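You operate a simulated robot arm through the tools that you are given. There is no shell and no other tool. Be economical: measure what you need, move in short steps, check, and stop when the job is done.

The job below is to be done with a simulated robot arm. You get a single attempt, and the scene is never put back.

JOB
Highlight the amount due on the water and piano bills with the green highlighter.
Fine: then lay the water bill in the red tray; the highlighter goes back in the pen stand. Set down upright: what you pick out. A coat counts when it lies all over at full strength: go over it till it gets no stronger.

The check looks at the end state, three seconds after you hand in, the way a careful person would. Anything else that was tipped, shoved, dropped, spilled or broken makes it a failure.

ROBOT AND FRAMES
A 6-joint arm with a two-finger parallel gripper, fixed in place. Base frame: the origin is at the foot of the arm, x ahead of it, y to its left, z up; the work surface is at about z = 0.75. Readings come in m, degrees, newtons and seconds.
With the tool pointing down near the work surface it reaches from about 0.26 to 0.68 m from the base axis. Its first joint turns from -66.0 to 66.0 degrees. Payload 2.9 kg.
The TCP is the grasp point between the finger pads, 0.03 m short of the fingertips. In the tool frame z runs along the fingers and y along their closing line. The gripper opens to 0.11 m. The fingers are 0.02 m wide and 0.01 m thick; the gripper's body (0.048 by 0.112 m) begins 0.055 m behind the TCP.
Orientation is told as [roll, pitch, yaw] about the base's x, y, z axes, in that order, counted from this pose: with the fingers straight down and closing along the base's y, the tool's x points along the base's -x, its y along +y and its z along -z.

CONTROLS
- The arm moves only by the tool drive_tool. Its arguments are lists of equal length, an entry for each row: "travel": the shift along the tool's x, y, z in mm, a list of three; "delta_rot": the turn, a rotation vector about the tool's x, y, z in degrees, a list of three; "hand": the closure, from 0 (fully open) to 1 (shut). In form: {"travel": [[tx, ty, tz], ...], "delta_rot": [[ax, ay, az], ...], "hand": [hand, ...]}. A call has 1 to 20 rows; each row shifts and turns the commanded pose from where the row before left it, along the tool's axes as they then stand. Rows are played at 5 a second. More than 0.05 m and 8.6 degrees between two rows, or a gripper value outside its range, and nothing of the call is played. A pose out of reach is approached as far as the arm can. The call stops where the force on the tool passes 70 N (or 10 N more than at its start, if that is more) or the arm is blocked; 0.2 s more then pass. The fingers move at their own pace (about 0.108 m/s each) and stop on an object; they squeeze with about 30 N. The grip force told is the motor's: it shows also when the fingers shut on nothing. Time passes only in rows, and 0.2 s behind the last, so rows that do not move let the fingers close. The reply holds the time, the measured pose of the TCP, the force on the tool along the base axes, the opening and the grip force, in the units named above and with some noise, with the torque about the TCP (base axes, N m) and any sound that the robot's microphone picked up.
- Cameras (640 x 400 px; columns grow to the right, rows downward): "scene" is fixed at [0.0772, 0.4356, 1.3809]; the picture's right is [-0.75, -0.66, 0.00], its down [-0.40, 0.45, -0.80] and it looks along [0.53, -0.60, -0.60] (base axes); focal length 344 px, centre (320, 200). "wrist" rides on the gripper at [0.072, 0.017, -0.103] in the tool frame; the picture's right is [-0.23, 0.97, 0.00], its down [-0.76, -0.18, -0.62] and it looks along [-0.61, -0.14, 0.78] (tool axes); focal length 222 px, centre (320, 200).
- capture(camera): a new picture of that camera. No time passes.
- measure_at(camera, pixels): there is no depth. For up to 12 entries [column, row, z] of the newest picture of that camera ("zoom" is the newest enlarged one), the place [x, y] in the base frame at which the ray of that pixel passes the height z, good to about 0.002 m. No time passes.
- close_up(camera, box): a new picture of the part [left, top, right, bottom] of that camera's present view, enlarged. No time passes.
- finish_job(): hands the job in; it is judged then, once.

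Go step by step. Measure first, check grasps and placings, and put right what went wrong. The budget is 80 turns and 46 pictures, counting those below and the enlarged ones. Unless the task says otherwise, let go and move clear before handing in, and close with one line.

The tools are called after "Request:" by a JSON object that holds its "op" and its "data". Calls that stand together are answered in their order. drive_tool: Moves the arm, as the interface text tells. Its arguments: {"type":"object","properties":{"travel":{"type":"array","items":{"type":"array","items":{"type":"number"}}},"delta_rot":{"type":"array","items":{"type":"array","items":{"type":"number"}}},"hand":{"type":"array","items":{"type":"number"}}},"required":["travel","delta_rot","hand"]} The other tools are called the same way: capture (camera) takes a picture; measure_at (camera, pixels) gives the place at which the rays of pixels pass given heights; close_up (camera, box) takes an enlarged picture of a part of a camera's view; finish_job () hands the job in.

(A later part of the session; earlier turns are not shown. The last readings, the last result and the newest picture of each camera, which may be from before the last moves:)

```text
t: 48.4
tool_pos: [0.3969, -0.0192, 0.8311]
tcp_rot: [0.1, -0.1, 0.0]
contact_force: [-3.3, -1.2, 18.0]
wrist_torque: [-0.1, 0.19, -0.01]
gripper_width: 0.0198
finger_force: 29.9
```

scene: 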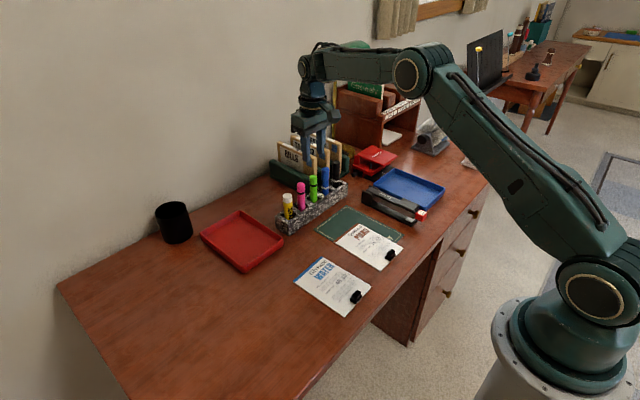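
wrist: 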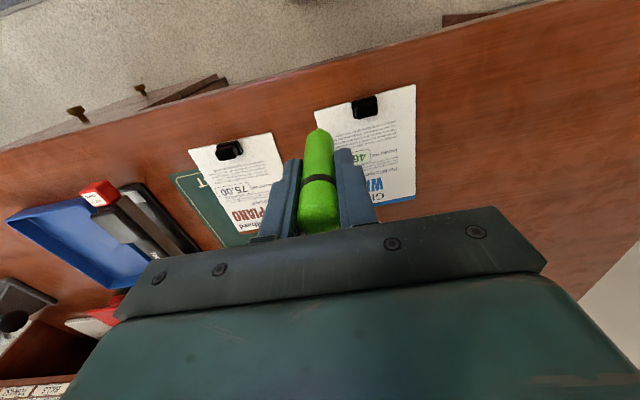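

Contact is firm now (18 N). I'll draw a slow line toward +y from here with no lift and check the force at the end.

Request:
{"op": "drive_tool", "data": {"travel": [[0, 3, -0.3], [0, 3, 0], [0, 3, 0], [0, 3, 0], [0, 3, 0], [0, 3, 0], [0, 3, 0], [0, 3, 0], [0, 3, 0], [0, 3, 0], [0, 3, 0], [0, 3, 0], [0, 3, 0], [0, 3, 0]], "delta_rot": [[0, 0, 0], [0, 0, 0], [0, 0, 0], [0, 0, 0], [0, 0, 0], [0, 0, 0], [0, 0, 0], [0, 0, 0], [0, 0, 0], [0, 0, 0], [0, 0, 0], [0, 0, 0], [0, 0, 0], [0, 0, 0]], "hand": [1, 1, 1, 1, 1, 1, 1, 1, 1, 1, 1, 1, 1, 1]}}

Request:
{"op": "drive_tool", "data": {"travel": [[0, 0, 0.5], [0, 0, 0]], "delta_rot": [[0, 0, 0], [0, 0, 0]], "hand": [1, 1]}}

Request:
{"op": "drive_tool", "data": {"travel": [[0, 0, 0.5], [0, 0, 0]], "delta_rot": [[0, 0, 0], [0, 0, 0]], "hand": [1, 1]}}

```text
t: 51.4
tool_pos: [0.397, 0.0223, 0.8291]
tcp_rot: [-0.1, 0.1, 0.0]
contact_force: [-1.1, -4.4, 12.6]
wrist_torque: [-0.32, 0.09, -0.03]
gripper_width: 0.02
finger_force: 29.6
```

```text
t: 52.0
tool_pos: [0.3965, 0.0231, 0.8294]
tcp_rot: [0.0, 0.0, 0.0]
contact_force: [-0.2, -2.7, 8.3]
wrist_torque: [-0.22, -0.01, 0.0]
gripper_width: 0.0203
finger_force: 29.9
```

```text
t: 52.6
tool_pos: [0.3971, 0.0225, 0.8291]
tcp_rot: [0.0, 0.0, 0.0]
contact_force: [-3.3, -1.3, 12.6]
wrist_torque: [-0.08, 0.17, -0.07]
gripper_width: 0.0201
finger_force: 29.6
```

Contact held (8–13 N) along the whole line. I'll continue the slow lines at x 0.3995 (−y direction) and then 0.394 (+y).

Request:
{"op": "drive_tool", "data": {"travel": [[-2.8, 0, 0], [0, -3, 0], [0, -3, 0], [0, -3, 0], [0, -3, 0], [0, -3, 0], [0, -3, 0], [0, -3, 0], [0, -3, 0], [0, -3, 0], [0, -3, 0], [0, -3, 0], [0, -3, 0], [0, -3, 0], [0, -3, 0], [2.8, 0, 0], [2.8, 0, 0]], "delta_rot": [[0, 0, 0], [0, 0, 0], [0, 0, 0], [0, 0, 0], [0, 0, 0], [0, 0, 0], [0, 0, 0], [0, 0, 0], [0, 0, 0], [0, 0, 0], [0, 0, 0], [0, 0, 0], [0, 0, 0], [0, 0, 0], [0, 0, 0], [0, 0, 0], [0, 0, 0]], "hand": [1, 1, 1, 1, 1, 1, 1, 1, 1, 1, 1, 1, 1, 1, 1, 1, 1]}}

Request:
{"op": "drive_tool", "data": {"travel": [[0, 3, 0], [0, 3, 0], [0, 3, 0], [0, 3, 0], [0, 3, 0], [0, 3, 0], [0, 3, 0], [0, 3, 0], [0, 3, 0], [0, 3, 0], [0, 3, 0], [0, 3, 0], [0, 3, 0], [0, 3, 0], [2.8, 0, 0]], "delta_rot": [[0, 0, 0], [0, 0, 0], [0, 0, 0], [0, 0, 0], [0, 0, 0], [0, 0, 0], [0, 0, 0], [0, 0, 0], [0, 0, 0], [0, 0, 0], [0, 0, 0], [0, 0, 0], [0, 0, 0], [0, 0, 0], [0, 0, 0]], "hand": [1, 1, 1, 1, 1, 1, 1, 1, 1, 1, 1, 1, 1, 1, 1]}}

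Request:
{"op": "close_up", "data": {"camera": "scene", "box": [328, 264, 354, 292]}}

```text
t: 56.2
tool_pos: [0.3933, -0.0182, 0.8284]
tcp_rot: [0.0, 0.1, 0.0]
contact_force: [0.4, -0.3, 0.1]
wrist_torque: [0.01, 0.01, 0.01]
gripper_width: 0.0202
finger_force: 29.9
```

```text
t: 59.4
tool_pos: [0.391, 0.0236, 0.829]
tcp_rot: [0.0, 0.0, 0.0]
contact_force: [0.7, 0.1, 0.0]
wrist_torque: [-0.01, -0.01, 0.0]
gripper_width: 0.0201
finger_force: 30.1
```

```text
14.29 times, centred on (341, 278) of scene
```

zoom: 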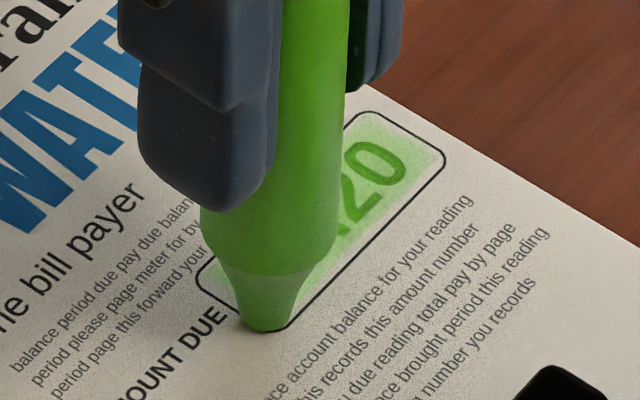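

The "20" is visibly lighter/stronger than before, so firm contact matters; the pen creeps about 0.2 mm/s. I'll press 1.2 mm and feed 0.04 mm per row while rastering.

Request:
{"op": "drive_tool", "data": {"travel": [[0, 0, 0.7], [0, 0, 0.5], [0, -4, 0.03], [0, -4, 0.03], [0, -4, 0.03], [0, -4, 0.03], [0, -4, 0.03], [0, -4, 0.03], [0, -4, 0.03], [0, -4, 0.03], [0, -4, 0.03], [0, -4, 0.03], [-3, -2, 0.03], [0, 6, 0.03], [0, 6, 0.03], [0, 6, 0.03], [0, 6, 0.03], [0, 6, 0.03], [0, 6, 0.03], [0, 6, 0.03]], "delta_rot": [[0, 0, 0], [0, 0, 0], [0, 0, 0], [0, 0, 0], [0, 0, 0], [0, 0, 0], [0, 0, 0], [0, 0, 0], [0, 0, 0], [0, 0, 0], [0, 0, 0], [0, 0, 0], [0, 0, 0], [0, 0, 0], [0, 0, 0], [0, 0, 0], [0, 0, 0], [0, 0, 0], [0, 0, 0], [0, 0, 0]], "hand": [1, 1, 1, 1, 1, 1, 1, 1, 1, 1, 1, 1, 1, 1, 1, 1, 1, 1, 1, 1]}}

```text
t: 63.6
tool_pos: [0.3943, 0.0227, 0.8277]
tcp_rot: [-0.1, 0.0, 0.0]
contact_force: [-1.4, -8.8, 24.0]
wrist_torque: [-0.64, 0.11, 0.02]
gripper_width: 0.02
finger_force: 29.9
```

Contact is strong (24 N), so I'll continue the lines at x 0.397, 0.400 with no feed for relaxation.

Request:
{"op": "drive_tool", "data": {"travel": [[-3, 0, -0.4], [0, -4.5, 0], [0, -4.5, 0], [0, -4.5, 0], [0, -4.5, 0], [0, -4.5, 0], [0, -4.5, 0], [0, -4.5, 0], [0, -4.5, 0], [0, -4.5, 0], [-3, -1.5, 0], [0, 4.6, 0.02], [0, 4.6, 0.02], [0, 4.7, 0.02], [0, 4.7, 0.02], [0, 4.7, 0.02], [0, 4.7, 0.02], [0, 4.7, 0.02], [0, 4.7, 0.02], [0, 4.6, 0.02]], "delta_rot": [[0, 0, 0], [0, 0, 0], [0, 0, 0], [0, 0, 0], [0, 0, 0], [0, 0, 0], [0, 0, 0], [0, 0, 0], [0, 0, 0], [0, 0, 0], [0, 0, 0], [0, 0, 0], [0, 0, 0], [0, 0, 0], [0, 0, 0], [0, 0, 0], [0, 0, 0], [0, 0, 0], [0, 0, 0], [0, 0, 0]], "hand": [1, 1, 1, 1, 1, 1, 1, 1, 1, 1, 1, 1, 1, 1, 1, 1, 1, 1, 1, 1]}}

Request:
{"op": "close_up", "data": {"camera": "scene", "box": [328, 264, 354, 292]}}

```text
t: 67.8
tool_pos: [0.4003, 0.0233, 0.8291]
tcp_rot: [0.0, 0.1, 0.0]
contact_force: [0.0, 1.0, 0.1]
wrist_torque: [0.01, -0.01, 0.01]
gripper_width: 0.02
finger_force: 29.9
```

```text
14.29 times, centred on (341, 278) of scene
```

zoom: 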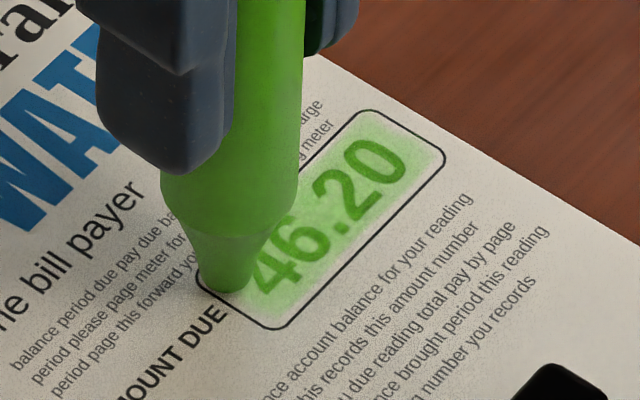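

The middle is strong but the edges and ends (e.g. (430,150), (290,310)) are paler. I'll re-press and trace the perimeter: upper edge and right end first.

Request:
{"op": "drive_tool", "data": {"travel": [[-3.5, 3, 0.7], [0, 0, 0.6], [0, -4.8, 0.03], [0, -4.8, 0.03], [0, -4.8, 0.03], [0, -4.8, 0.03], [0, -4.8, 0.03], [0, -4.8, 0.03], [0, -4.8, 0.03], [0, -4.8, 0.03], [0, -4.8, 0.03], [0, -4.8, 0.03], [3, 0, 0.03], [3, 0, 0.03], [3, 0, 0.03], [3, 0, 0.03], [2, 0, 0.03]], "delta_rot": [[0, 0, 0], [0, 0, 0], [0, 0, 0], [0, 0, 0], [0, 0, 0], [0, 0, 0], [0, 0, 0], [0, 0, 0], [0, 0, 0], [0, 0, 0], [0, 0, 0], [0, 0, 0], [0, 0, 0], [0, 0, 0], [0, 0, 0], [0, 0, 0], [0, 0, 0]], "hand": [1, 1, 1, 1, 1, 1, 1, 1, 1, 1, 1, 1, 1, 1, 1, 1, 1]}}

Request:
{"op": "drive_tool", "data": {"travel": [[0, 4.8, 0.05], [0, 4.8, 0.05], [0, 4.8, 0.05], [0, 4.8, 0.05], [0, 4.8, 0.05], [0, 4.8, 0.05], [0, 4.8, 0.05], [0, 4.8, 0.05], [0, 4.8, 0.05], [0, 4.8, 0.05], [-3, 0, 0.05], [-3, 0, 0.05], [-3, 0, 0.05], [-3, 0, 0.05], [-2, 0, 0.05]], "delta_rot": [[0, 0, 0], [0, 0, 0], [0, 0, 0], [0, 0, 0], [0, 0, 0], [0, 0, 0], [0, 0, 0], [0, 0, 0], [0, 0, 0], [0, 0, 0], [0, 0, 0], [0, 0, 0], [0, 0, 0], [0, 0, 0], [0, 0, 0]], "hand": [1, 1, 1, 1, 1, 1, 1, 1, 1, 1, 1, 1, 1, 1, 1]}}

```text
t: 71.4
tool_pos: [0.3916, -0.022, 0.826]
tcp_rot: [-0.1, -0.2, 0.0]
contact_force: [6.9, -0.8, 16.9]
wrist_torque: [0.04, -0.48, 0.01]
gripper_width: 0.0198
finger_force: 30.1
```

```text
t: 74.6
tool_pos: [0.4041, 0.0267, 0.8257]
tcp_rot: [0.0, -0.1, 0.0]
contact_force: [-3.3, -0.4, 12.2]
wrist_torque: [-0.04, 0.23, 0.01]
gripper_width: 0.0199
finger_force: 29.8
```

Contact stayed at 12–17 N around the perimeter. I'll do the interior lines once more with the same feed, then lift and inspect.

Request:
{"op": "drive_tool", "data": {"travel": [[-0.5, 0, 0.05], [4, -2, 0.05], [0, -5, 0.05], [0, -5, 0.05], [0, -5, 0.05], [0, -5, 0.05], [0, -5, 0.05], [0, -5, 0.05], [0, -5, 0.05], [0, -5, 0.05], [0, -4, 0.05], [4, 0, 0.05], [0, 6.3, 0.05], [0, 6.3, 0.05], [0, 6.3, 0.05], [0, 6.3, 0.05], [0, 6.3, 0.05], [0, 6.3, 0.05], [0, 6.2, 0.05]], "delta_rot": [[0, 0, 0], [0, 0, 0], [0, 0, 0], [0, 0, 0], [0, 0, 0], [0, 0, 0], [0, 0, 0], [0, 0, 0], [0, 0, 0], [0, 0, 0], [0, 0, 0], [0, 0, 0], [0, 0, 0], [0, 0, 0], [0, 0, 0], [0, 0, 0], [0, 0, 0], [0, 0, 0], [0, 0, 0]], "hand": [1, 1, 1, 1, 1, 1, 1, 1, 1, 1, 1, 1, 1, 1, 1, 1, 1, 1, 1]}}

Request:
{"op": "drive_tool", "data": {"travel": [[4, 0, 0.05], [0, -5, 0.05], [0, -5, 0.05], [0, -5, 0.05], [0, -5, 0.05], [0, -5, 0.05], [0, -5, 0.05], [0, -5, 0.05], [0, -5, 0.05], [0, -4, 0.05], [0, 0, -10], [20, -25, -30], [20, -35, 0], [0, -30, 0], [0, 0, 0]], "delta_rot": [[0, 0, 0], [0, 0, 0], [0, 0, 0], [0, 0, 0], [0, 0, 0], [0, 0, 0], [0, 0, 0], [0, 0, 0], [0, 0, 0], [0, 0, 0], [0, 0, 0], [0, 0, 0], [0, 0, 0], [0, 0, 0], [0, 0, 0]], "hand": [1, 1, 1, 1, 1, 1, 1, 1, 1, 1, 1, 1, 1, 1, 1]}}

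Request:
{"op": "close_up", "data": {"camera": "scene", "box": [328, 264, 354, 292]}}

```text
t: 78.6
tool_pos: [0.3977, 0.0232, 0.8235]
tcp_rot: [0.0, -0.1, -0.1]
contact_force: [-0.7, -7.5, 20.6]
wrist_torque: [-0.47, 0.0, -0.01]
gripper_width: 0.0202
finger_force: 30.4
```

```text
t: 81.8
tool_pos: [0.3512, -0.1101, 0.8611]
tcp_rot: [0.0, 0.0, 0.0]
contact_force: [0.2, -0.2, -0.4]
wrist_torque: [0.0, 0.01, -0.03]
gripper_width: 0.02
finger_force: 30.4
```

```text
14.29 times, centred on (341, 278) of scene
```

zoom: 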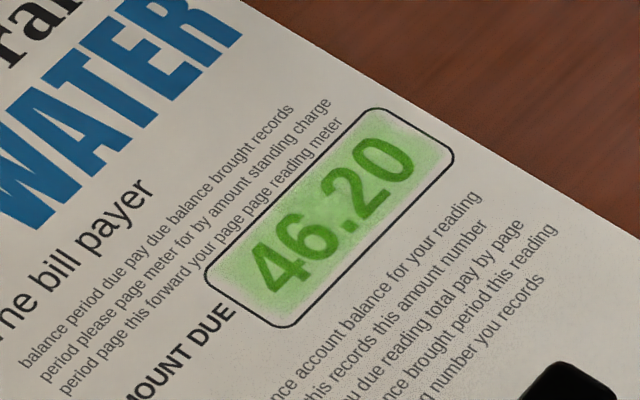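

The coat is now more vivid and even; the bill slid only about 1 mm. I'll make one more firm pass over the whole box to see whether it still changes.

Request:
{"op": "drive_tool", "data": {"travel": [[-20, 35, 0], [-20, 35, 10], [0, 20, 20], [0, 0, 7], [0, 0, 1.5], [0, 6.3, 0.05], [0, 6.3, 0.05], [0, 6.3, 0.05], [0, 6.3, 0.05], [0, 6.3, 0.05], [0, 6.3, 0.05], [0, 6.2, 0.05], [-4, 0, 0.05], [0, -6.3, 0.05], [0, -6.3, 0.05], [0, -6.3, 0.05], [0, -6.3, 0.05], [0, -6.3, 0.05], [0, -6.3, 0.05], [0, -6.2, 0.05]], "delta_rot": [[0, 0, 0], [0, 0, 0], [0, 0, 0], [0, 0, 0], [0, 0, 0], [0, 0, 0], [0, 0, 0], [0, 0, 0], [0, 0, 0], [0, 0, 0], [0, 0, 0], [0, 0, 0], [0, 0, 0], [0, 0, 0], [0, 0, 0], [0, 0, 0], [0, 0, 0], [0, 0, 0], [0, 0, 0], [0, 0, 0]], "hand": [1, 1, 1, 1, 1, 1, 1, 1, 1, 1, 1, 1, 1, 1, 1, 1, 1, 1, 1, 1]}}

Request:
{"op": "drive_tool", "data": {"travel": [[-4, 0, 0.05], [0, 5, 0.05], [0, 5, 0.05], [0, 5, 0.05], [0, 5, 0.05], [0, 5, 0.05], [0, 5, 0.05], [0, 5, 0.05], [0, 5, 0.05], [0, 4, 0.05], [-3, 0, 0.05], [0, -6.3, 0.05], [0, -6.3, 0.05], [0, -6.3, 0.05], [0, -6.3, 0.05], [0, -6.3, 0.05], [0, -6.3, 0.05], [0, -6.2, 0.05]], "delta_rot": [[0, 0, 0], [0, 0, 0], [0, 0, 0], [0, 0, 0], [0, 0, 0], [0, 0, 0], [0, 0, 0], [0, 0, 0], [0, 0, 0], [0, 0, 0], [0, 0, 0], [0, 0, 0], [0, 0, 0], [0, 0, 0], [0, 0, 0], [0, 0, 0], [0, 0, 0], [0, 0, 0]], "hand": [1, 1, 1, 1, 1, 1, 1, 1, 1, 1, 1, 1, 1, 1, 1, 1, 1, 1]}}

Request:
{"op": "drive_tool", "data": {"travel": [[0, 0, -10], [20, -25, -30], [20, -35, 0], [0, -30, 0], [0, 0, 0]], "delta_rot": [[0, 0, 0], [0, 0, 0], [0, 0, 0], [0, 0, 0], [0, 0, 0]], "hand": [1, 1, 1, 1, 1]}}

Request:
{"op": "close_up", "data": {"camera": "scene", "box": [328, 264, 354, 292]}}

```text
t: 86.0
tool_pos: [0.3976, -0.0211, 0.8226]
tcp_rot: [0.1, -0.2, 0.1]
contact_force: [0.3, 7.8, 24.6]
wrist_torque: [0.61, -0.05, -0.03]
gripper_width: 0.0201
finger_force: 30.1
```

```text
t: 89.8
tool_pos: [0.4038, -0.0192, 0.82]
tcp_rot: [0.0, -0.1, 0.0]
contact_force: [0.7, 8.2, 25.2]
wrist_torque: [0.56, -0.01, 0.0]
gripper_width: 0.0202
finger_force: 29.4
```

```text
t: 91.0
tool_pos: [0.3646, -0.1083, 0.859]
tcp_rot: [0.1, 0.0, 0.0]
contact_force: [0.2, 0.1, 0.8]
wrist_torque: [-0.01, -0.01, 0.01]
gripper_width: 0.0201
finger_force: 30.3
```

```text
14.29 times, centred on (341, 278) of scene
```

zoom: 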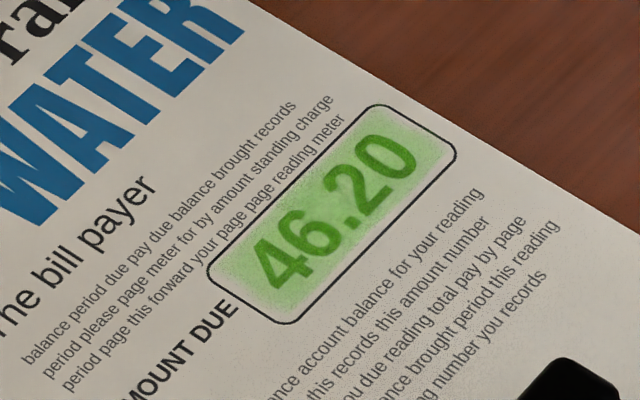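

The coat looks the same as before that pass, so it has saturated; only the right end and lower edge look a touch pale. I'll trace those two sides and the left end once more, then lift.

Request:
{"op": "drive_tool", "data": {"travel": [[-20, 35, 0], [-20, 35, 10], [0, 16, 20], [0, 0, 7], [0, 0, 3], [3.5, 0, 0.05], [3.5, 0, 0.05], [3.5, 0, 0.05], [3, 0, 0.05], [0, 6, 0.05], [0, 6, 0.05], [0, 6, 0.05], [0, 6, 0.05], [0, 6, 0.05], [0, 6, 0.05], [0, 6, 0.05], [0, 6, 0.05], [-4, 0, 0.05], [-4, 0, 0.05], [-4, 0, 0.05]], "delta_rot": [[0, 0, 0], [0, 0, 0], [0, 0, 0], [0, 0, 0], [0, 0, 0], [0, 0, 0], [0, 0, 0], [0, 0, 0], [0, 0, 0], [0, 0, 0], [0, 0, 0], [0, 0, 0], [0, 0, 0], [0, 0, 0], [0, 0, 0], [0, 0, 0], [0, 0, 0], [0, 0, 0], [0, 0, 0], [0, 0, 0]], "hand": [1, 1, 1, 1, 1, 1, 1, 1, 1, 1, 1, 1, 1, 1, 1, 1, 1, 1, 1, 1]}}

Request:
{"op": "drive_tool", "data": {"travel": [[0, 0, -20], [30, 0, -30], [30, -20, -30], [0, -40, -20], [0, -20, 0], [0, 0, 0]], "delta_rot": [[0, 0, 0], [0, 0, 0], [0, 0, 0], [0, 0, 0], [0, 0, 0], [0, 0, 0]], "hand": [1, 1, 1, 1, 1, 1]}}

Request:
{"op": "close_up", "data": {"camera": "scene", "box": [320, 220, 410, 310]}}

```text
t: 95.2
tool_pos: [0.4021, 0.025, 0.8164]
tcp_rot: [0.1, 0.0, 0.1]
contact_force: [-1.6, 0.8, 3.9]
wrist_torque: [0.03, 0.07, -0.01]
gripper_width: 0.0203
finger_force: 29.1
```

```text
t: 96.6
tool_pos: [0.3428, -0.0577, 0.9198]
tcp_rot: [0.0, 0.0, 0.0]
contact_force: [-0.4, -0.7, 0.4]
wrist_torque: [-0.03, -0.03, 0.01]
gripper_width: 0.0198
finger_force: 30.5
```

```text
4.44 times, centred on (365, 265) of scene
```

zoom: 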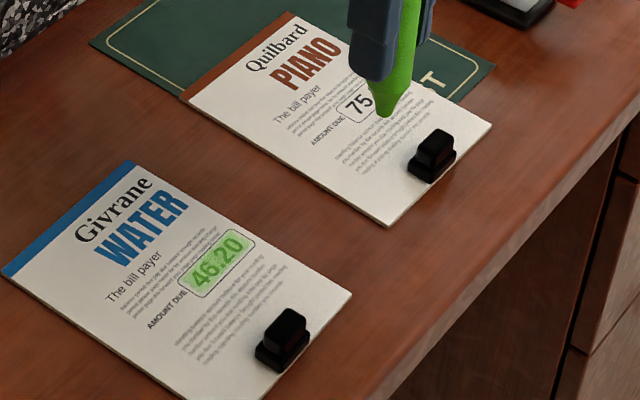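

The water coat is vivid and full. Next is the piano bill; I'll view it with the wrist camera to measure its box.

Request:
{"op": "close_up", "data": {"camera": "wrist", "box": [200, 110, 320, 230]}}

```text
3.33 times, centred on (260, 170) of wrist
```

zoom: 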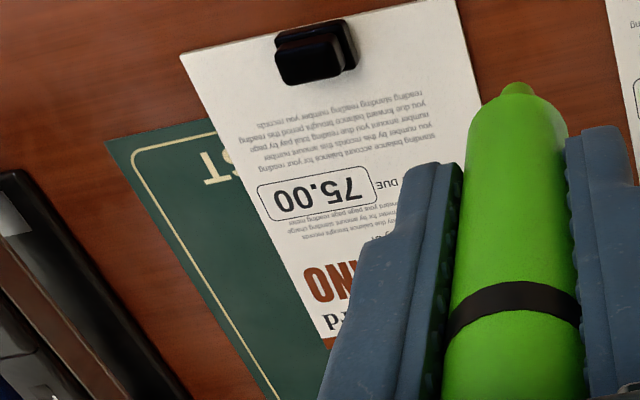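

The piano box corners are at zoom (257,185), (372,167), (378,205), (266,222); measuring them and the bill's left edge.

Request:
{"op": "measure_at", "data": {"camera": "zoom", "pixels": [[257, 185, 0.755], [372, 167, 0.755], [378, 205, 0.755], [266, 222, 0.755], [318, 194, 0.755], [180, 56, 0.755], [456, 0, 0.755], [320, 338, 0.755]]}}

```text
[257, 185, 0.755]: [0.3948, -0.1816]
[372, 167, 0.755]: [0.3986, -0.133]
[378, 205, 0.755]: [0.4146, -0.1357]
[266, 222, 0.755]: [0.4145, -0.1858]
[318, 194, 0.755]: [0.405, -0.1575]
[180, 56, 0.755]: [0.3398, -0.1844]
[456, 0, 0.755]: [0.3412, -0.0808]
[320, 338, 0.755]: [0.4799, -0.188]
```

The piano box spans about x 0.396–0.413, y −0.184…−0.132, allowing for the nib offset. I'll move above its centre and come down to just above contact.

Request:
{"op": "drive_tool", "data": {"travel": [[-21, -33, 0], [-21, -33, 0], [-21, -33, 0], [0, 0, 30], [0, 0, 30], [0, 0, 20], [0, 0, 10], [0, 0, 3], [0, 0, 0]], "delta_rot": [[0, 0, 0], [0, 0, 0], [0, 0, 0], [0, 0, 0], [0, 0, 0], [0, 0, 0], [0, 0, 0], [0, 0, 0], [0, 0, 0]], "hand": [1, 1, 1, 1, 1, 1, 1, 1, 1]}}

Request:
{"op": "drive_tool", "data": {"travel": [[0, 0, 1.5], [0, 0, 0]], "delta_rot": [[0, 0, 0], [0, 0, 0]], "hand": [1, 1]}}

Request:
{"op": "drive_tool", "data": {"travel": [[0, 0, 1.0], [0, 0, 0]], "delta_rot": [[0, 0, 0], [0, 0, 0]], "hand": [1, 1]}}

Request:
{"op": "drive_tool", "data": {"travel": [[0, 0, 0.7], [0, 0, 0]], "delta_rot": [[0, 0, 0], [0, 0, 0]], "hand": [1, 1]}}

```text
t: 98.6
tool_pos: [0.4055, -0.1562, 0.8262]
tcp_rot: [0.1, -0.1, 0.0]
contact_force: [0.4, -0.6, 0.2]
wrist_torque: [0.0, 0.0, 0.01]
gripper_width: 0.02
finger_force: 29.8
```

```text
t: 99.2
tool_pos: [0.4053, -0.1556, 0.825]
tcp_rot: [0.0, 0.0, 0.0]
contact_force: [-0.5, 0.2, 0.5]
wrist_torque: [-0.04, 0.0, 0.0]
gripper_width: 0.0203
finger_force: 30.0
```

```text
t: 99.8
tool_pos: [0.4042, -0.1556, 0.8241]
tcp_rot: [0.0, 0.0, 0.0]
contact_force: [0.5, 0.8, -0.4]
wrist_torque: [0.02, 0.0, 0.01]
gripper_width: 0.0201
finger_force: 29.8
```

```text
t: 100.4
tool_pos: [0.4056, -0.1546, 0.8245]
tcp_rot: [0.1, -0.1, 0.0]
contact_force: [-0.6, -0.1, -0.5]
wrist_torque: [0.0, 0.02, 0.0]
gripper_width: 0.02
finger_force: 30.0
```

Still free at about 0.823; I'll continue down in small steps to contact.

Request:
{"op": "drive_tool", "data": {"travel": [[0, 0, 1.5], [0, 0, 0.8], [0, 0, 0]], "delta_rot": [[0, 0, 0], [0, 0, 0], [0, 0, 0]], "hand": [1, 1, 1]}}

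Request:
{"op": "drive_tool", "data": {"travel": [[0, 0, 0.8], [0, 0, 0]], "delta_rot": [[0, 0, 0], [0, 0, 0]], "hand": [1, 1]}}

Request:
{"op": "drive_tool", "data": {"travel": [[0, 0, 0.8], [0, 0, 0]], "delta_rot": [[0, 0, 0], [0, 0, 0]], "hand": [1, 1]}}

```text
t: 101.2
tool_pos: [0.4051, -0.1562, 0.8211]
tcp_rot: [0.0, -0.1, 0.0]
contact_force: [0.6, -0.2, -0.4]
wrist_torque: [0.02, 0.0, 0.01]
gripper_width: 0.0199
finger_force: 30.0
```

```text
t: 101.8
tool_pos: [0.404, -0.155, 0.8204]
tcp_rot: [0.0, -0.1, 0.0]
contact_force: [-0.2, 0.0, -0.5]
wrist_torque: [0.0, -0.02, 0.02]
gripper_width: 0.02
finger_force: 30.3
```

```text
t: 102.4
tool_pos: [0.4054, -0.155, 0.8191]
tcp_rot: [0.0, -0.1, 0.1]
contact_force: [0.0, 0.0, -0.9]
wrist_torque: [-0.04, 0.04, 0.01]
gripper_width: 0.0202
finger_force: 29.9
```

Request:
{"op": "drive_tool", "data": {"travel": [[0, 0, 0.8], [0, 0, 0]], "delta_rot": [[0, 0, 0], [0, 0, 0]], "hand": [1, 1]}}

Request:
{"op": "drive_tool", "data": {"travel": [[0, 0, 0.8], [0, 0, 0]], "delta_rot": [[0, 0, 0], [0, 0, 0]], "hand": [1, 1]}}

Request:
{"op": "close_up", "data": {"camera": "scene", "box": [340, 215, 410, 265]}}

```text
t: 103.0
tool_pos: [0.4039, -0.1559, 0.8181]
tcp_rot: [0.0, 0.0, 0.0]
contact_force: [-0.4, 0.6, 4.0]
wrist_torque: [0.08, 0.04, 0.02]
gripper_width: 0.0199
finger_force: 30.2
```

```text
t: 103.6
tool_pos: [0.4052, -0.1556, 0.818]
tcp_rot: [0.0, -0.1, 0.0]
contact_force: [-2.4, 1.7, 22.5]
wrist_torque: [0.13, 0.26, -0.02]
gripper_width: 0.0198
finger_force: 29.7
```

```text
8.00 times, centred on (375, 240) of scene
```

zoom: 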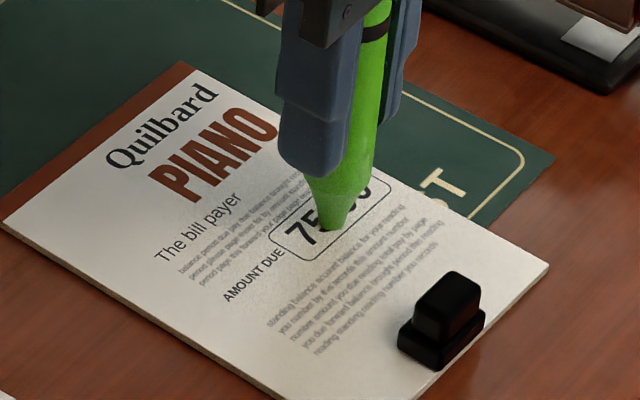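

Contact reached with 22 N and the nib sits near the centre of the "75.00" box (zoom (333,224)). I'll raster with the feed that worked: lower half first.

Request:
{"op": "drive_tool", "data": {"travel": [[0, 5, 0], [0, 5, 0], [0, 5, 0.03], [0, 5, 0.03], [3, 1, 0.04], [0, -5.2, 0.04], [0, -5.2, 0.04], [0, -5.2, 0.04], [0, -5.2, 0.04], [0, -5.2, 0.04], [0, -5.2, 0.04], [0, -5.2, 0.04], [0, -5.2, 0.04], [0, -5.2, 0.04], [3, 0, 0.04]], "delta_rot": [[0, 0, 0], [0, 0, 0], [0, 0, 0], [0, 0, 0], [0, 0, 0], [0, 0, 0], [0, 0, 0], [0, 0, 0], [0, 0, 0], [0, 0, 0], [0, 0, 0], [0, 0, 0], [0, 0, 0], [0, 0, 0], [0, 0, 0]], "hand": [1, 1, 1, 1, 1, 1, 1, 1, 1, 1, 1, 1, 1, 1, 1]}}

Request:
{"op": "drive_tool", "data": {"travel": [[0, 5.2, 0.05], [0, 5.2, 0.05], [0, 5.2, 0.05], [0, 5.2, 0.05], [0, 5.2, 0.05], [0, 5.2, 0.05], [0, 5.2, 0.05], [0, 5.2, 0.05], [0, 5.2, 0.05], [-4, 0, 0.05], [-4, 0, 0.05]], "delta_rot": [[0, 0, 0], [0, 0, 0], [0, 0, 0], [0, 0, 0], [0, 0, 0], [0, 0, 0], [0, 0, 0], [0, 0, 0], [0, 0, 0], [0, 0, 0], [0, 0, 0]], "hand": [1, 1, 1, 1, 1, 1, 1, 1, 1, 1, 1]}}

Request:
{"op": "drive_tool", "data": {"travel": [[0, -5.2, 0.05], [0, -5.2, 0.05], [0, -5.2, 0.05], [0, -5.2, 0.05], [0, -5.2, 0.05], [0, -5.2, 0.05], [0, -5.2, 0.05], [0, -5.2, 0.05], [0, -5.2, 0.05], [-3.5, 0, 0.05], [0, 5.2, 0.05], [0, 5.2, 0.05], [0, 5.2, 0.05], [0, 5.2, 0.05], [0, 5.2, 0.05], [0, 5.2, 0.05], [0, 5.2, 0.05], [0, 5.2, 0.05], [0, 5.2, 0.05]], "delta_rot": [[0, 0, 0], [0, 0, 0], [0, 0, 0], [0, 0, 0], [0, 0, 0], [0, 0, 0], [0, 0, 0], [0, 0, 0], [0, 0, 0], [0, 0, 0], [0, 0, 0], [0, 0, 0], [0, 0, 0], [0, 0, 0], [0, 0, 0], [0, 0, 0], [0, 0, 0], [0, 0, 0], [0, 0, 0]], "hand": [1, 1, 1, 1, 1, 1, 1, 1, 1, 1, 1, 1, 1, 1, 1, 1, 1, 1, 1]}}

Request:
{"op": "close_up", "data": {"camera": "scene", "box": [340, 215, 410, 265]}}

```text
t: 106.8
tool_pos: [0.4014, -0.1805, 0.8177]
tcp_rot: [-0.1, -0.1, 0.0]
contact_force: [4.0, 1.2, 10.7]
wrist_torque: [0.06, -0.24, -0.01]
gripper_width: 0.02
finger_force: 29.8
```

```text
t: 109.2
tool_pos: [0.4058, -0.133, 0.817]
tcp_rot: [0.1, 0.2, 0.0]
contact_force: [-7.6, -1.5, 20.1]
wrist_torque: [-0.08, 0.5, -0.02]
gripper_width: 0.0199
finger_force: 30.4
```

```text
t: 113.2
tool_pos: [0.4096, -0.134, 0.8145]
tcp_rot: [0.0, 0.0, -0.1]
contact_force: [0.0, -8.2, 24.6]
wrist_torque: [-0.49, -0.01, 0.01]
gripper_width: 0.02
finger_force: 30.3
```

```text
8.00 times, centred on (375, 240) of scene
```

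zoom: 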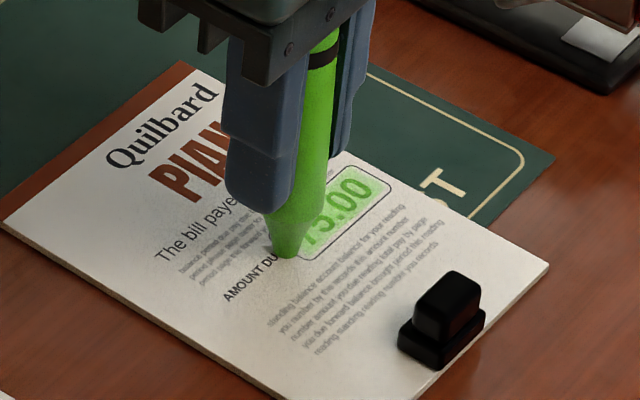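

The coat is building quickly, but the box runs slightly slanted: at the left end the nib is mid-height at (286,252), so I need lines with a small slope. I'll trace the upper edge and right end now, with less feed because the pen top is near the palm.

Request:
{"op": "drive_tool", "data": {"travel": [[-3, -1.5, 0], [-3, -1.5, 0], [0.45, -4.9, 0.03], [0.45, -4.9, 0.03], [0.45, -4.9, 0.03], [0.45, -4.9, 0.03], [0.45, -4.9, 0.03], [0.45, -4.9, 0.03], [0.45, -4.9, 0.03], [0.45, -4.9, 0.03], [0.45, -4.9, 0.03], [3.9, 0, 0.03], [3.9, 0, 0.03], [3.9, 0, 0.03]], "delta_rot": [[0, 0, 0], [0, 0, 0], [0, 0, 0], [0, 0, 0], [0, 0, 0], [0, 0, 0], [0, 0, 0], [0, 0, 0], [0, 0, 0], [0, 0, 0], [0, 0, 0], [0, 0, 0], [0, 0, 0], [0, 0, 0]], "hand": [1, 1, 1, 1, 1, 1, 1, 1, 1, 1, 1, 1, 1, 1]}}

Request:
{"op": "drive_tool", "data": {"travel": [[-0.45, 4.9, 0.04], [-0.45, 4.9, 0.04], [-0.45, 4.9, 0.04], [-0.45, 4.9, 0.04], [-0.45, 4.9, 0.04], [-0.45, 4.9, 0.04], [-0.45, 4.9, 0.04], [-0.45, 4.9, 0.04], [-0.45, 4.9, 0.04], [-4, 0, 0.04], [-4, 0, 0.04]], "delta_rot": [[0, 0, 0], [0, 0, 0], [0, 0, 0], [0, 0, 0], [0, 0, 0], [0, 0, 0], [0, 0, 0], [0, 0, 0], [0, 0, 0], [0, 0, 0], [0, 0, 0]], "hand": [1, 1, 1, 1, 1, 1, 1, 1, 1, 1, 1]}}

Request:
{"op": "drive_tool", "data": {"travel": [[0.45, -4.9, 0.04], [0.45, -4.9, 0.04], [0.45, -4.9, 0.04], [0.45, -4.9, 0.04], [0.45, -4.9, 0.04], [0.45, -4.9, 0.04], [0.45, -4.9, 0.04], [0.45, -4.9, 0.04], [0.45, -4.9, 0.04], [4, 0, 0.04], [-0.45, 4.9, 0.04], [-0.45, 4.9, 0.04], [-0.45, 4.9, 0.04], [-0.45, 4.9, 0.04], [-0.45, 4.9, 0.04], [-0.45, 4.9, 0.04], [-0.45, 4.9, 0.04], [-0.45, 4.9, 0.04], [-0.45, 4.9, 0.04]], "delta_rot": [[0, 0, 0], [0, 0, 0], [0, 0, 0], [0, 0, 0], [0, 0, 0], [0, 0, 0], [0, 0, 0], [0, 0, 0], [0, 0, 0], [0, 0, 0], [0, 0, 0], [0, 0, 0], [0, 0, 0], [0, 0, 0], [0, 0, 0], [0, 0, 0], [0, 0, 0], [0, 0, 0], [0, 0, 0]], "hand": [1, 1, 1, 1, 1, 1, 1, 1, 1, 1, 1, 1, 1, 1, 1, 1, 1, 1, 1]}}

Request:
{"op": "drive_tool", "data": {"travel": [[0, 0, -15], [20, 20, -20], [20, 40, 0], [0, 30, 0], [0, 0, 0]], "delta_rot": [[0, 0, 0], [0, 0, 0], [0, 0, 0], [0, 0, 0], [0, 0, 0]], "hand": [1, 1, 1, 1, 1]}}

Request:
{"op": "close_up", "data": {"camera": "scene", "box": [364, 226, 392, 256]}}

```text
t: 116.2
tool_pos: [0.4004, -0.1813, 0.8143]
tcp_rot: [-0.1, 0.0, -0.1]
contact_force: [0.1, 0.7, 0.0]
wrist_torque: [-0.02, 0.03, -0.02]
gripper_width: 0.0199
finger_force: 29.8
```

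```text
t: 118.6
tool_pos: [0.4122, -0.138, 0.8137]
tcp_rot: [0.0, 0.0, 0.0]
contact_force: [-0.3, -0.2, 0.1]
wrist_torque: [0.01, 0.02, 0.01]
gripper_width: 0.0201
finger_force: 30.2
```

```text
t: 122.6
tool_pos: [0.4093, -0.1366, 0.8146]
tcp_rot: [0.0, 0.0, -0.1]
contact_force: [-0.1, -0.5, 0.0]
wrist_torque: [-0.01, -0.04, 0.0]
gripper_width: 0.0204
finger_force: 29.8
```

```text
t: 123.8
tool_pos: [0.3705, -0.0489, 0.8484]
tcp_rot: [0.0, -0.1, -0.1]
contact_force: [-0.1, 0.4, 0.6]
wrist_torque: [0.01, -0.01, -0.01]
gripper_width: 0.0198
finger_force: 29.9
```

```text
13.33 times, centred on (378, 241) of scene
```

zoom: 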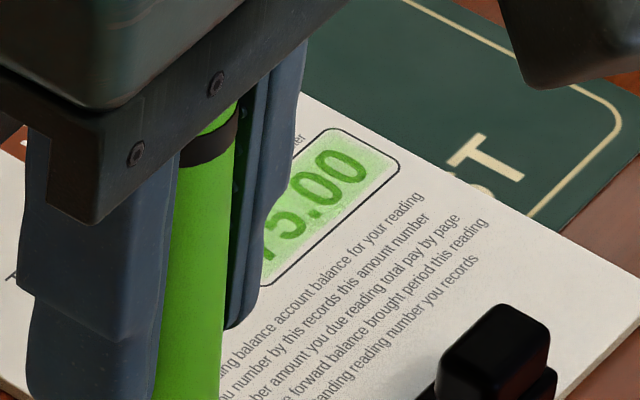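

The coat is green but those last lines lost contact (0 N). I'll return to the upper-left corner, re-press, and read the force.

Request:
{"op": "drive_tool", "data": {"travel": [[0, -30, 0], [-23, -40, 0], [-23, -20, 20], [0, 0, 13], [0, 0, 2], [0, 0, 0]], "delta_rot": [[0, 0, 0], [0, 0, 0], [0, 0, 0], [0, 0, 0], [0, 0, 0], [0, 0, 0]], "hand": [1, 1, 1, 1, 1, 1]}}

Request:
{"op": "drive_tool", "data": {"travel": [[0, 0, 0.7], [0, 0, 0]], "delta_rot": [[0, 0, 0], [0, 0, 0]], "hand": [1, 1]}}

```text
t: 125.2
tool_pos: [0.4148, -0.1384, 0.8131]
tcp_rot: [0.0, 0.0, -0.1]
contact_force: [-0.3, -0.4, -0.2]
wrist_torque: [0.03, -0.02, -0.01]
gripper_width: 0.0198
finger_force: 29.9
```

```text
t: 125.8
tool_pos: [0.4152, -0.1389, 0.8135]
tcp_rot: [0.0, 0.0, 0.0]
contact_force: [0.3, -0.5, 0.9]
wrist_torque: [0.0, 0.04, 0.04]
gripper_width: 0.0201
finger_force: 29.9
```

Just touching (0.9 N). I'll press another 0.8 mm and draw the upper slanted line and right end with feed.

Request:
{"op": "drive_tool", "data": {"travel": [[0, 0, 0.5], [0, 0, 0.3], [0.45, -4.9, 0.04], [0.45, -4.9, 0.04], [0.45, -4.9, 0.04], [0.45, -4.9, 0.04], [0.45, -4.9, 0.04], [0.45, -4.9, 0.04], [0.45, -4.9, 0.04], [0.45, -4.9, 0.04], [0.45, -4.9, 0.04], [3.9, 0, 0.04], [3.9, 0, 0.04], [3.9, 0, 0.04]], "delta_rot": [[0, 0, 0], [0, 0, 0], [0, 0, 0], [0, 0, 0], [0, 0, 0], [0, 0, 0], [0, 0, 0], [0, 0, 0], [0, 0, 0], [0, 0, 0], [0, 0, 0], [0, 0, 0], [0, 0, 0], [0, 0, 0]], "hand": [1, 1, 1, 1, 1, 1, 1, 1, 1, 1, 1, 1, 1, 1]}}

Request:
{"op": "drive_tool", "data": {"travel": [[-0.45, 4.9, 0.05], [-0.45, 4.9, 0.05], [-0.45, 4.9, 0.05], [-0.45, 4.9, 0.05], [-0.45, 4.9, 0.05], [-0.45, 4.9, 0.05], [-0.45, 4.9, 0.05], [-0.45, 4.9, 0.05], [-0.45, 4.9, 0.05], [-4, 0, 0.05], [-4, 0, 0.05]], "delta_rot": [[0, 0, 0], [0, 0, 0], [0, 0, 0], [0, 0, 0], [0, 0, 0], [0, 0, 0], [0, 0, 0], [0, 0, 0], [0, 0, 0], [0, 0, 0], [0, 0, 0]], "hand": [1, 1, 1, 1, 1, 1, 1, 1, 1, 1, 1]}}

```text
t: 128.8
tool_pos: [0.3988, -0.1808, 0.813]
tcp_rot: [-0.1, 0.0, 0.1]
contact_force: [4.7, -0.7, 10.5]
wrist_torque: [-0.01, -0.23, 0.02]
gripper_width: 0.0203
finger_force: 30.1
```

```text
t: 131.2
tool_pos: [0.4099, -0.1345, 0.8099]
tcp_rot: [0.2, 0.2, 0.1]
contact_force: [-6.4, 0.1, 16.6]
wrist_torque: [0.05, 0.4, 0.0]
gripper_width: 0.0202
finger_force: 29.9
```

Contact held at 10–17 N all around. Now the interior slanted lines.

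Request:
{"op": "drive_tool", "data": {"travel": [[0.45, -4.9, 0.04], [0.45, -4.9, 0.04], [0.45, -4.9, 0.04], [0.45, -4.9, 0.04], [0.45, -4.9, 0.04], [0.45, -4.9, 0.04], [0.45, -4.9, 0.04], [0.45, -4.9, 0.04], [0.45, -4.9, 0.04], [3.5, 0, 0.04], [-0.45, 4.9, 0.04], [-0.45, 4.9, 0.04], [-0.45, 4.9, 0.04], [-0.45, 4.9, 0.04], [-0.45, 4.9, 0.04], [-0.45, 4.9, 0.04], [-0.45, 4.9, 0.04], [-0.45, 4.9, 0.04], [-0.45, 4.9, 0.04]], "delta_rot": [[0, 0, 0], [0, 0, 0], [0, 0, 0], [0, 0, 0], [0, 0, 0], [0, 0, 0], [0, 0, 0], [0, 0, 0], [0, 0, 0], [0, 0, 0], [0, 0, 0], [0, 0, 0], [0, 0, 0], [0, 0, 0], [0, 0, 0], [0, 0, 0], [0, 0, 0], [0, 0, 0], [0, 0, 0]], "hand": [1, 1, 1, 1, 1, 1, 1, 1, 1, 1, 1, 1, 1, 1, 1, 1, 1, 1, 1]}}

Request:
{"op": "drive_tool", "data": {"travel": [[-6, 0, 0.03], [0.45, -4.9, 0.03], [0.45, -4.9, 0.03], [0.45, -4.9, 0.03], [0.45, -4.9, 0.03], [0.45, -4.9, 0.03], [0.45, -4.9, 0.03], [0.45, -4.9, 0.03], [0.45, -4.9, 0.03], [0.45, -4.9, 0.03]], "delta_rot": [[0, 0, 0], [0, 0, 0], [0, 0, 0], [0, 0, 0], [0, 0, 0], [0, 0, 0], [0, 0, 0], [0, 0, 0], [0, 0, 0], [0, 0, 0]], "hand": [1, 1, 1, 1, 1, 1, 1, 1, 1, 1]}}

```text
t: 135.2
tool_pos: [0.4092, -0.1373, 0.812]
tcp_rot: [0.0, 0.0, 0.0]
contact_force: [0.2, -0.6, -0.2]
wrist_torque: [-0.05, 0.0, 0.0]
gripper_width: 0.0199
finger_force: 29.8
```

```text
t: 137.4
tool_pos: [0.4091, -0.1818, 0.8114]
tcp_rot: [-0.1, -0.1, -0.1]
contact_force: [-0.4, -0.7, -0.5]
wrist_torque: [0.0, 0.04, -0.04]
gripper_width: 0.0201
finger_force: 29.7
```

Contact faded again on the interior. I'll press 1.4 mm deeper and repeat the interior lines with a larger feed.

Request:
{"op": "drive_tool", "data": {"travel": [[0, 0, 0.8], [0, 0, 0.7], [0, 0, 0]], "delta_rot": [[0, 0, 0], [0, 0, 0], [0, 0, 0]], "hand": [1, 1, 1]}}

Request:
{"op": "drive_tool", "data": {"travel": [[0, 0, 0.4], [0, 0, 0]], "delta_rot": [[0, 0, 0], [0, 0, 0]], "hand": [1, 1]}}

```text
t: 138.2
tool_pos: [0.4098, -0.1814, 0.8113]
tcp_rot: [-0.1, -0.2, 0.0]
contact_force: [-1.8, 1.0, 11.7]
wrist_torque: [0.02, 0.09, -0.02]
gripper_width: 0.0199
finger_force: 30.9
```

```text
t: 138.8
tool_pos: [0.4104, -0.1819, 0.81]
tcp_rot: [0.1, 0.0, 0.0]
contact_force: [0.3, -0.2, 11.3]
wrist_torque: [-0.03, -0.01, -0.02]
gripper_width: 0.02
finger_force: 30.1
```

Request:
{"op": "drive_tool", "data": {"travel": [[-0.45, 4.9, 0.05], [-0.45, 4.9, 0.05], [-0.45, 4.9, 0.05], [-0.45, 4.9, 0.05], [-0.45, 4.9, 0.05], [-0.45, 4.9, 0.05], [-0.45, 4.9, 0.05], [-0.45, 4.9, 0.05], [-0.45, 4.9, 0.05], [3.5, 0, 0.06], [0.45, -4.9, 0.06], [0.45, -4.9, 0.06], [0.45, -4.9, 0.06], [0.45, -4.9, 0.06], [0.45, -4.9, 0.06], [0.45, -4.9, 0.06], [0.45, -4.9, 0.06], [0.45, -4.9, 0.06], [0.45, -4.9, 0.06]], "delta_rot": [[0, 0, 0], [0, 0, 0], [0, 0, 0], [0, 0, 0], [0, 0, 0], [0, 0, 0], [0, 0, 0], [0, 0, 0], [0, 0, 0], [0, 0, 0], [0, 0, 0], [0, 0, 0], [0, 0, 0], [0, 0, 0], [0, 0, 0], [0, 0, 0], [0, 0, 0], [0, 0, 0], [0, 0, 0]], "hand": [1, 1, 1, 1, 1, 1, 1, 1, 1, 1, 1, 1, 1, 1, 1, 1, 1, 1, 1]}}

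Request:
{"op": "drive_tool", "data": {"travel": [[3.5, 0, 0.06], [-0.45, 4.9, 0.06], [-0.45, 4.9, 0.06], [-0.45, 4.9, 0.06], [-0.45, 4.9, 0.06], [-0.45, 4.9, 0.06], [-0.45, 4.9, 0.06], [-0.45, 4.9, 0.06], [-0.45, 4.9, 0.06], [-0.45, 4.9, 0.06]], "delta_rot": [[0, 0, 0], [0, 0, 0], [0, 0, 0], [0, 0, 0], [0, 0, 0], [0, 0, 0], [0, 0, 0], [0, 0, 0], [0, 0, 0], [0, 0, 0]], "hand": [1, 1, 1, 1, 1, 1, 1, 1, 1, 1]}}

Request:
{"op": "drive_tool", "data": {"travel": [[0, 0, -20], [0, 0, -40], [-40, 0, -20], [-40, 0, 0], [-30, 0, 0], [0, 0, 0]], "delta_rot": [[0, 0, 0], [0, 0, 0], [0, 0, 0], [0, 0, 0], [0, 0, 0], [0, 0, 0]], "hand": [1, 1, 1, 1, 1, 1]}}

Request:
{"op": "close_up", "data": {"camera": "scene", "box": [364, 226, 392, 256]}}

```text
t: 142.8
tool_pos: [0.4062, -0.1811, 0.8087]
tcp_rot: [0.0, -0.2, 0.1]
contact_force: [1.3, 11.9, 38.0]
wrist_torque: [0.72, 0.06, -0.04]
gripper_width: 0.02
finger_force: 29.8
```

```text
t: 145.0
tool_pos: [0.4081, -0.1398, 0.8092]
tcp_rot: [-0.3, -0.2, -0.1]
contact_force: [-2.4, -13.1, 40.8]
wrist_torque: [-0.75, 0.29, 0.04]
gripper_width: 0.0202
finger_force: 30.3
```

```text
t: 146.4
tool_pos: [0.5181, -0.1381, 0.8876]
tcp_rot: [0.1, 0.0, 0.0]
contact_force: [0.7, 0.1, -0.4]
wrist_torque: [0.04, -0.02, 0.0]
gripper_width: 0.0201
finger_force: 29.3
```

```text
13.33 times, centred on (378, 241) of scene
```

zoom: 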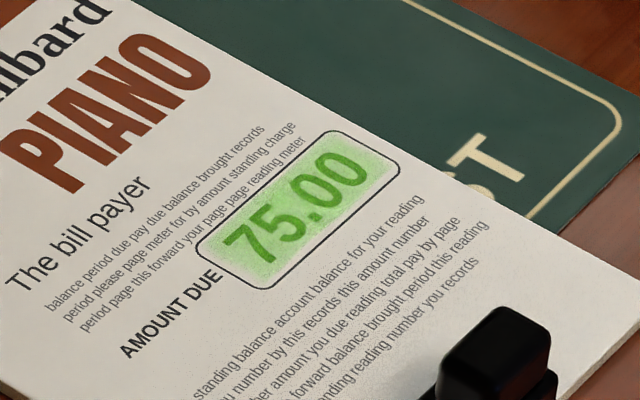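

The piano coat is vivid to the frame, with only the lower-left margin near (265,275) a bit pale. I'll do one final pass along the bottom edge, left end and interior; the pen is now seated against the palm, so I'll press gently.

Request:
{"op": "drive_tool", "data": {"travel": [[38, 0, 0], [38, 0, 0], [38, 0, 0], [0, 0, 35], [0, 0, 30], [0, 0, 10], [0, 0, 1.5], [0, 0, 0]], "delta_rot": [[0, 0, 0], [0, 0, 0], [0, 0, 0], [0, 0, 0], [0, 0, 0], [0, 0, 0], [0, 0, 0], [0, 0, 0]], "hand": [1, 1, 1, 1, 1, 1, 1, 1]}}

Request:
{"op": "drive_tool", "data": {"travel": [[0, 0, 0.7], [0, 0, 0]], "delta_rot": [[0, 0, 0], [0, 0, 0]], "hand": [1, 1]}}

```text
t: 148.2
tool_pos: [0.4015, -0.1367, 0.8108]
tcp_rot: [-0.1, 0.0, 0.0]
contact_force: [-0.2, -0.1, 0.6]
wrist_torque: [0.02, 0.02, 0.0]
gripper_width: 0.02
finger_force: 29.9
```

```text
t: 148.8
tool_pos: [0.4018, -0.1374, 0.8092]
tcp_rot: [0.0, 0.0, -0.1]
contact_force: [-0.8, 0.4, 4.8]
wrist_torque: [0.02, 0.06, 0.02]
gripper_width: 0.02
finger_force: 30.4
```

Light contact at 4.8 N. Now the left end up and back, then the bottom edge, then a middle line.

Request:
{"op": "drive_tool", "data": {"travel": [[-2, 0, 0.4], [-4, 0, 0.03], [-4, 0, 0.03], [-4, 0, 0.03], [4, 0, 0.03], [4, 0, 0.03], [4, 0, 0.03], [0.45, -4.9, 0.03], [0.45, -4.9, 0.03], [0.45, -4.9, 0.03], [0.45, -4.9, 0.03], [0.45, -4.9, 0.03], [0.45, -4.9, 0.03], [0.45, -4.9, 0.03], [0.45, -4.9, 0.03], [0.45, -4.9, 0.03]], "delta_rot": [[0, 0, 0], [0, 0, 0], [0, 0, 0], [0, 0, 0], [0, 0, 0], [0, 0, 0], [0, 0, 0], [0, 0, 0], [0, 0, 0], [0, 0, 0], [0, 0, 0], [0, 0, 0], [0, 0, 0], [0, 0, 0], [0, 0, 0], [0, 0, 0]], "hand": [1, 1, 1, 1, 1, 1, 1, 1, 1, 1, 1, 1, 1, 1, 1, 1]}}

Request:
{"op": "drive_tool", "data": {"travel": [[-3, 0, 0.03], [-0.45, 4.9, 0.03], [-0.45, 4.9, 0.03], [-0.45, 4.9, 0.03], [-0.45, 4.9, 0.03], [-0.45, 4.9, 0.03], [-0.45, 4.9, 0.03], [-0.45, 4.9, 0.03], [-0.45, 4.9, 0.03], [-0.45, 4.9, 0.03], [-5, 0, 0.03], [0.45, -4.9, 0.02], [0.45, -4.9, 0.02], [0.45, -4.9, 0.02], [0.45, -4.9, 0.02], [0.45, -4.9, 0.02], [0.45, -4.9, 0.02], [0.45, -4.9, 0.02], [0.45, -4.9, 0.02], [0.45, -4.9, 0.02]], "delta_rot": [[0, 0, 0], [0, 0, 0], [0, 0, 0], [0, 0, 0], [0, 0, 0], [0, 0, 0], [0, 0, 0], [0, 0, 0], [0, 0, 0], [0, 0, 0], [0, 0, 0], [0, 0, 0], [0, 0, 0], [0, 0, 0], [0, 0, 0], [0, 0, 0], [0, 0, 0], [0, 0, 0], [0, 0, 0], [0, 0, 0]], "hand": [1, 1, 1, 1, 1, 1, 1, 1, 1, 1, 1, 1, 1, 1, 1, 1, 1, 1, 1, 1]}}

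Request:
{"op": "drive_tool", "data": {"travel": [[0, 0, -20], [0, 0, -40], [-40, 0, -20], [-40, 0, -20], [-30, 10, 0], [0, 0, 0]], "delta_rot": [[0, 0, 0], [0, 0, 0], [0, 0, 0], [0, 0, 0], [0, 0, 0], [0, 0, 0]], "hand": [1, 1, 1, 1, 1, 1]}}

Request:
{"op": "close_up", "data": {"camera": "scene", "box": [320, 140, 400, 300]}}

```text
t: 152.2
tool_pos: [0.3988, -0.1824, 0.8086]
tcp_rot: [0.0, 0.0, -0.1]
contact_force: [0.0, 4.9, 15.1]
wrist_torque: [0.3, 0.01, 0.0]
gripper_width: 0.0202
finger_force: 30.2
```

```text
t: 156.4
tool_pos: [0.4079, -0.1814, 0.8091]
tcp_rot: [0.0, -0.1, 0.0]
contact_force: [0.1, 5.2, 19.5]
wrist_torque: [0.33, 0.01, -0.01]
gripper_width: 0.0202
finger_force: 30.2
```

```text
t: 157.8
tool_pos: [0.5203, -0.1714, 0.9071]
tcp_rot: [0.0, 0.1, 0.0]
contact_force: [-0.8, 0.8, -1.5]
wrist_torque: [-0.01, 0.01, 0.01]
gripper_width: 0.02
finger_force: 30.0
```

```text
2.50 times, centred on (360, 220) of scene
```

zoom: 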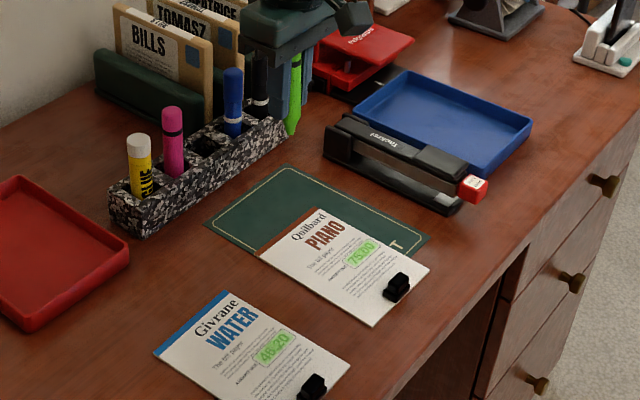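

Both amounts are vividly coated and nothing else has moved. Next I'll return the pen: align over its socket at (0.620, −0.151) and lower to just above the neighbours' tops.

Request:
{"op": "drive_tool", "data": {"travel": [[0, 20.4, 0], [-35, 0, 0], [-35, 0, 0], [-29.7, 0, 0], [0, 0, 0], [0, 0, 0]], "delta_rot": [[0, 0, 0], [0, 0, 0], [0, 0, 0], [0, 0, 0], [0, 0, 0], [0, 0, 0]], "hand": [1, 1, 1, 1, 1, 1]}}

Request:
{"op": "drive_tool", "data": {"travel": [[0, 0, 20], [0, 0, 20], [0, 0, 0], [0, 0, 0]], "delta_rot": [[0, 0, 0], [0, 0, 0], [0, 0, 0], [0, 0, 0]], "hand": [1, 1, 1, 1]}}

Request:
{"op": "close_up", "data": {"camera": "scene", "box": [280, 130, 360, 230]}}

```text
t: 159.2
tool_pos: [0.6191, -0.1505, 0.9093]
tcp_rot: [0.0, 0.0, -0.1]
contact_force: [-0.5, 0.0, -0.3]
wrist_torque: [-0.03, 0.0, 0.01]
gripper_width: 0.0198
finger_force: 30.4
```

```text
t: 160.2
tool_pos: [0.6172, -0.1507, 0.8683]
tcp_rot: [0.0, 0.0, 0.0]
contact_force: [0.3, 0.0, 0.8]
wrist_torque: [0.01, -0.01, -0.03]
gripper_width: 0.02
finger_force: 29.8
```

```text
4.00 times, centred on (320, 180) of scene
```

zoom: 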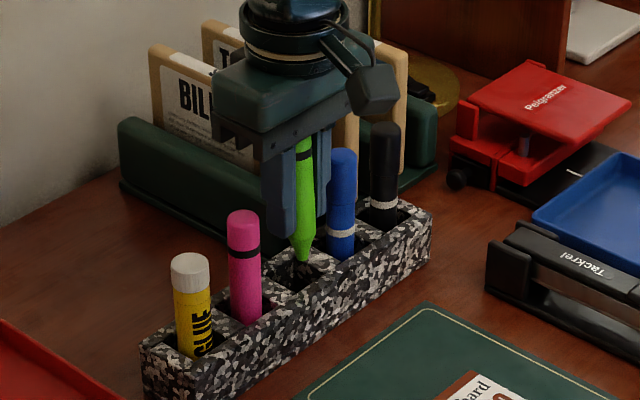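

The nib is directly above its empty socket at (308,265). I'll lower 44 mm and check for contact.

Request:
{"op": "drive_tool", "data": {"travel": [[-1, 0, 15], [0, 0, 15], [0, 0, 10], [0, 0, 4], [0, 0, 0]], "delta_rot": [[0, 0, 0], [0, 0, 0], [0, 0, 0], [0, 0, 0], [0, 0, 0]], "hand": [1, 1, 1, 1, 1]}}

```text
t: 161.4
tool_pos: [0.6199, -0.1498, 0.8249]
tcp_rot: [-0.1, 0.0, 0.0]
contact_force: [-0.2, -0.5, 0.5]
wrist_torque: [0.01, 0.0, -0.02]
gripper_width: 0.0201
finger_force: 29.8
```

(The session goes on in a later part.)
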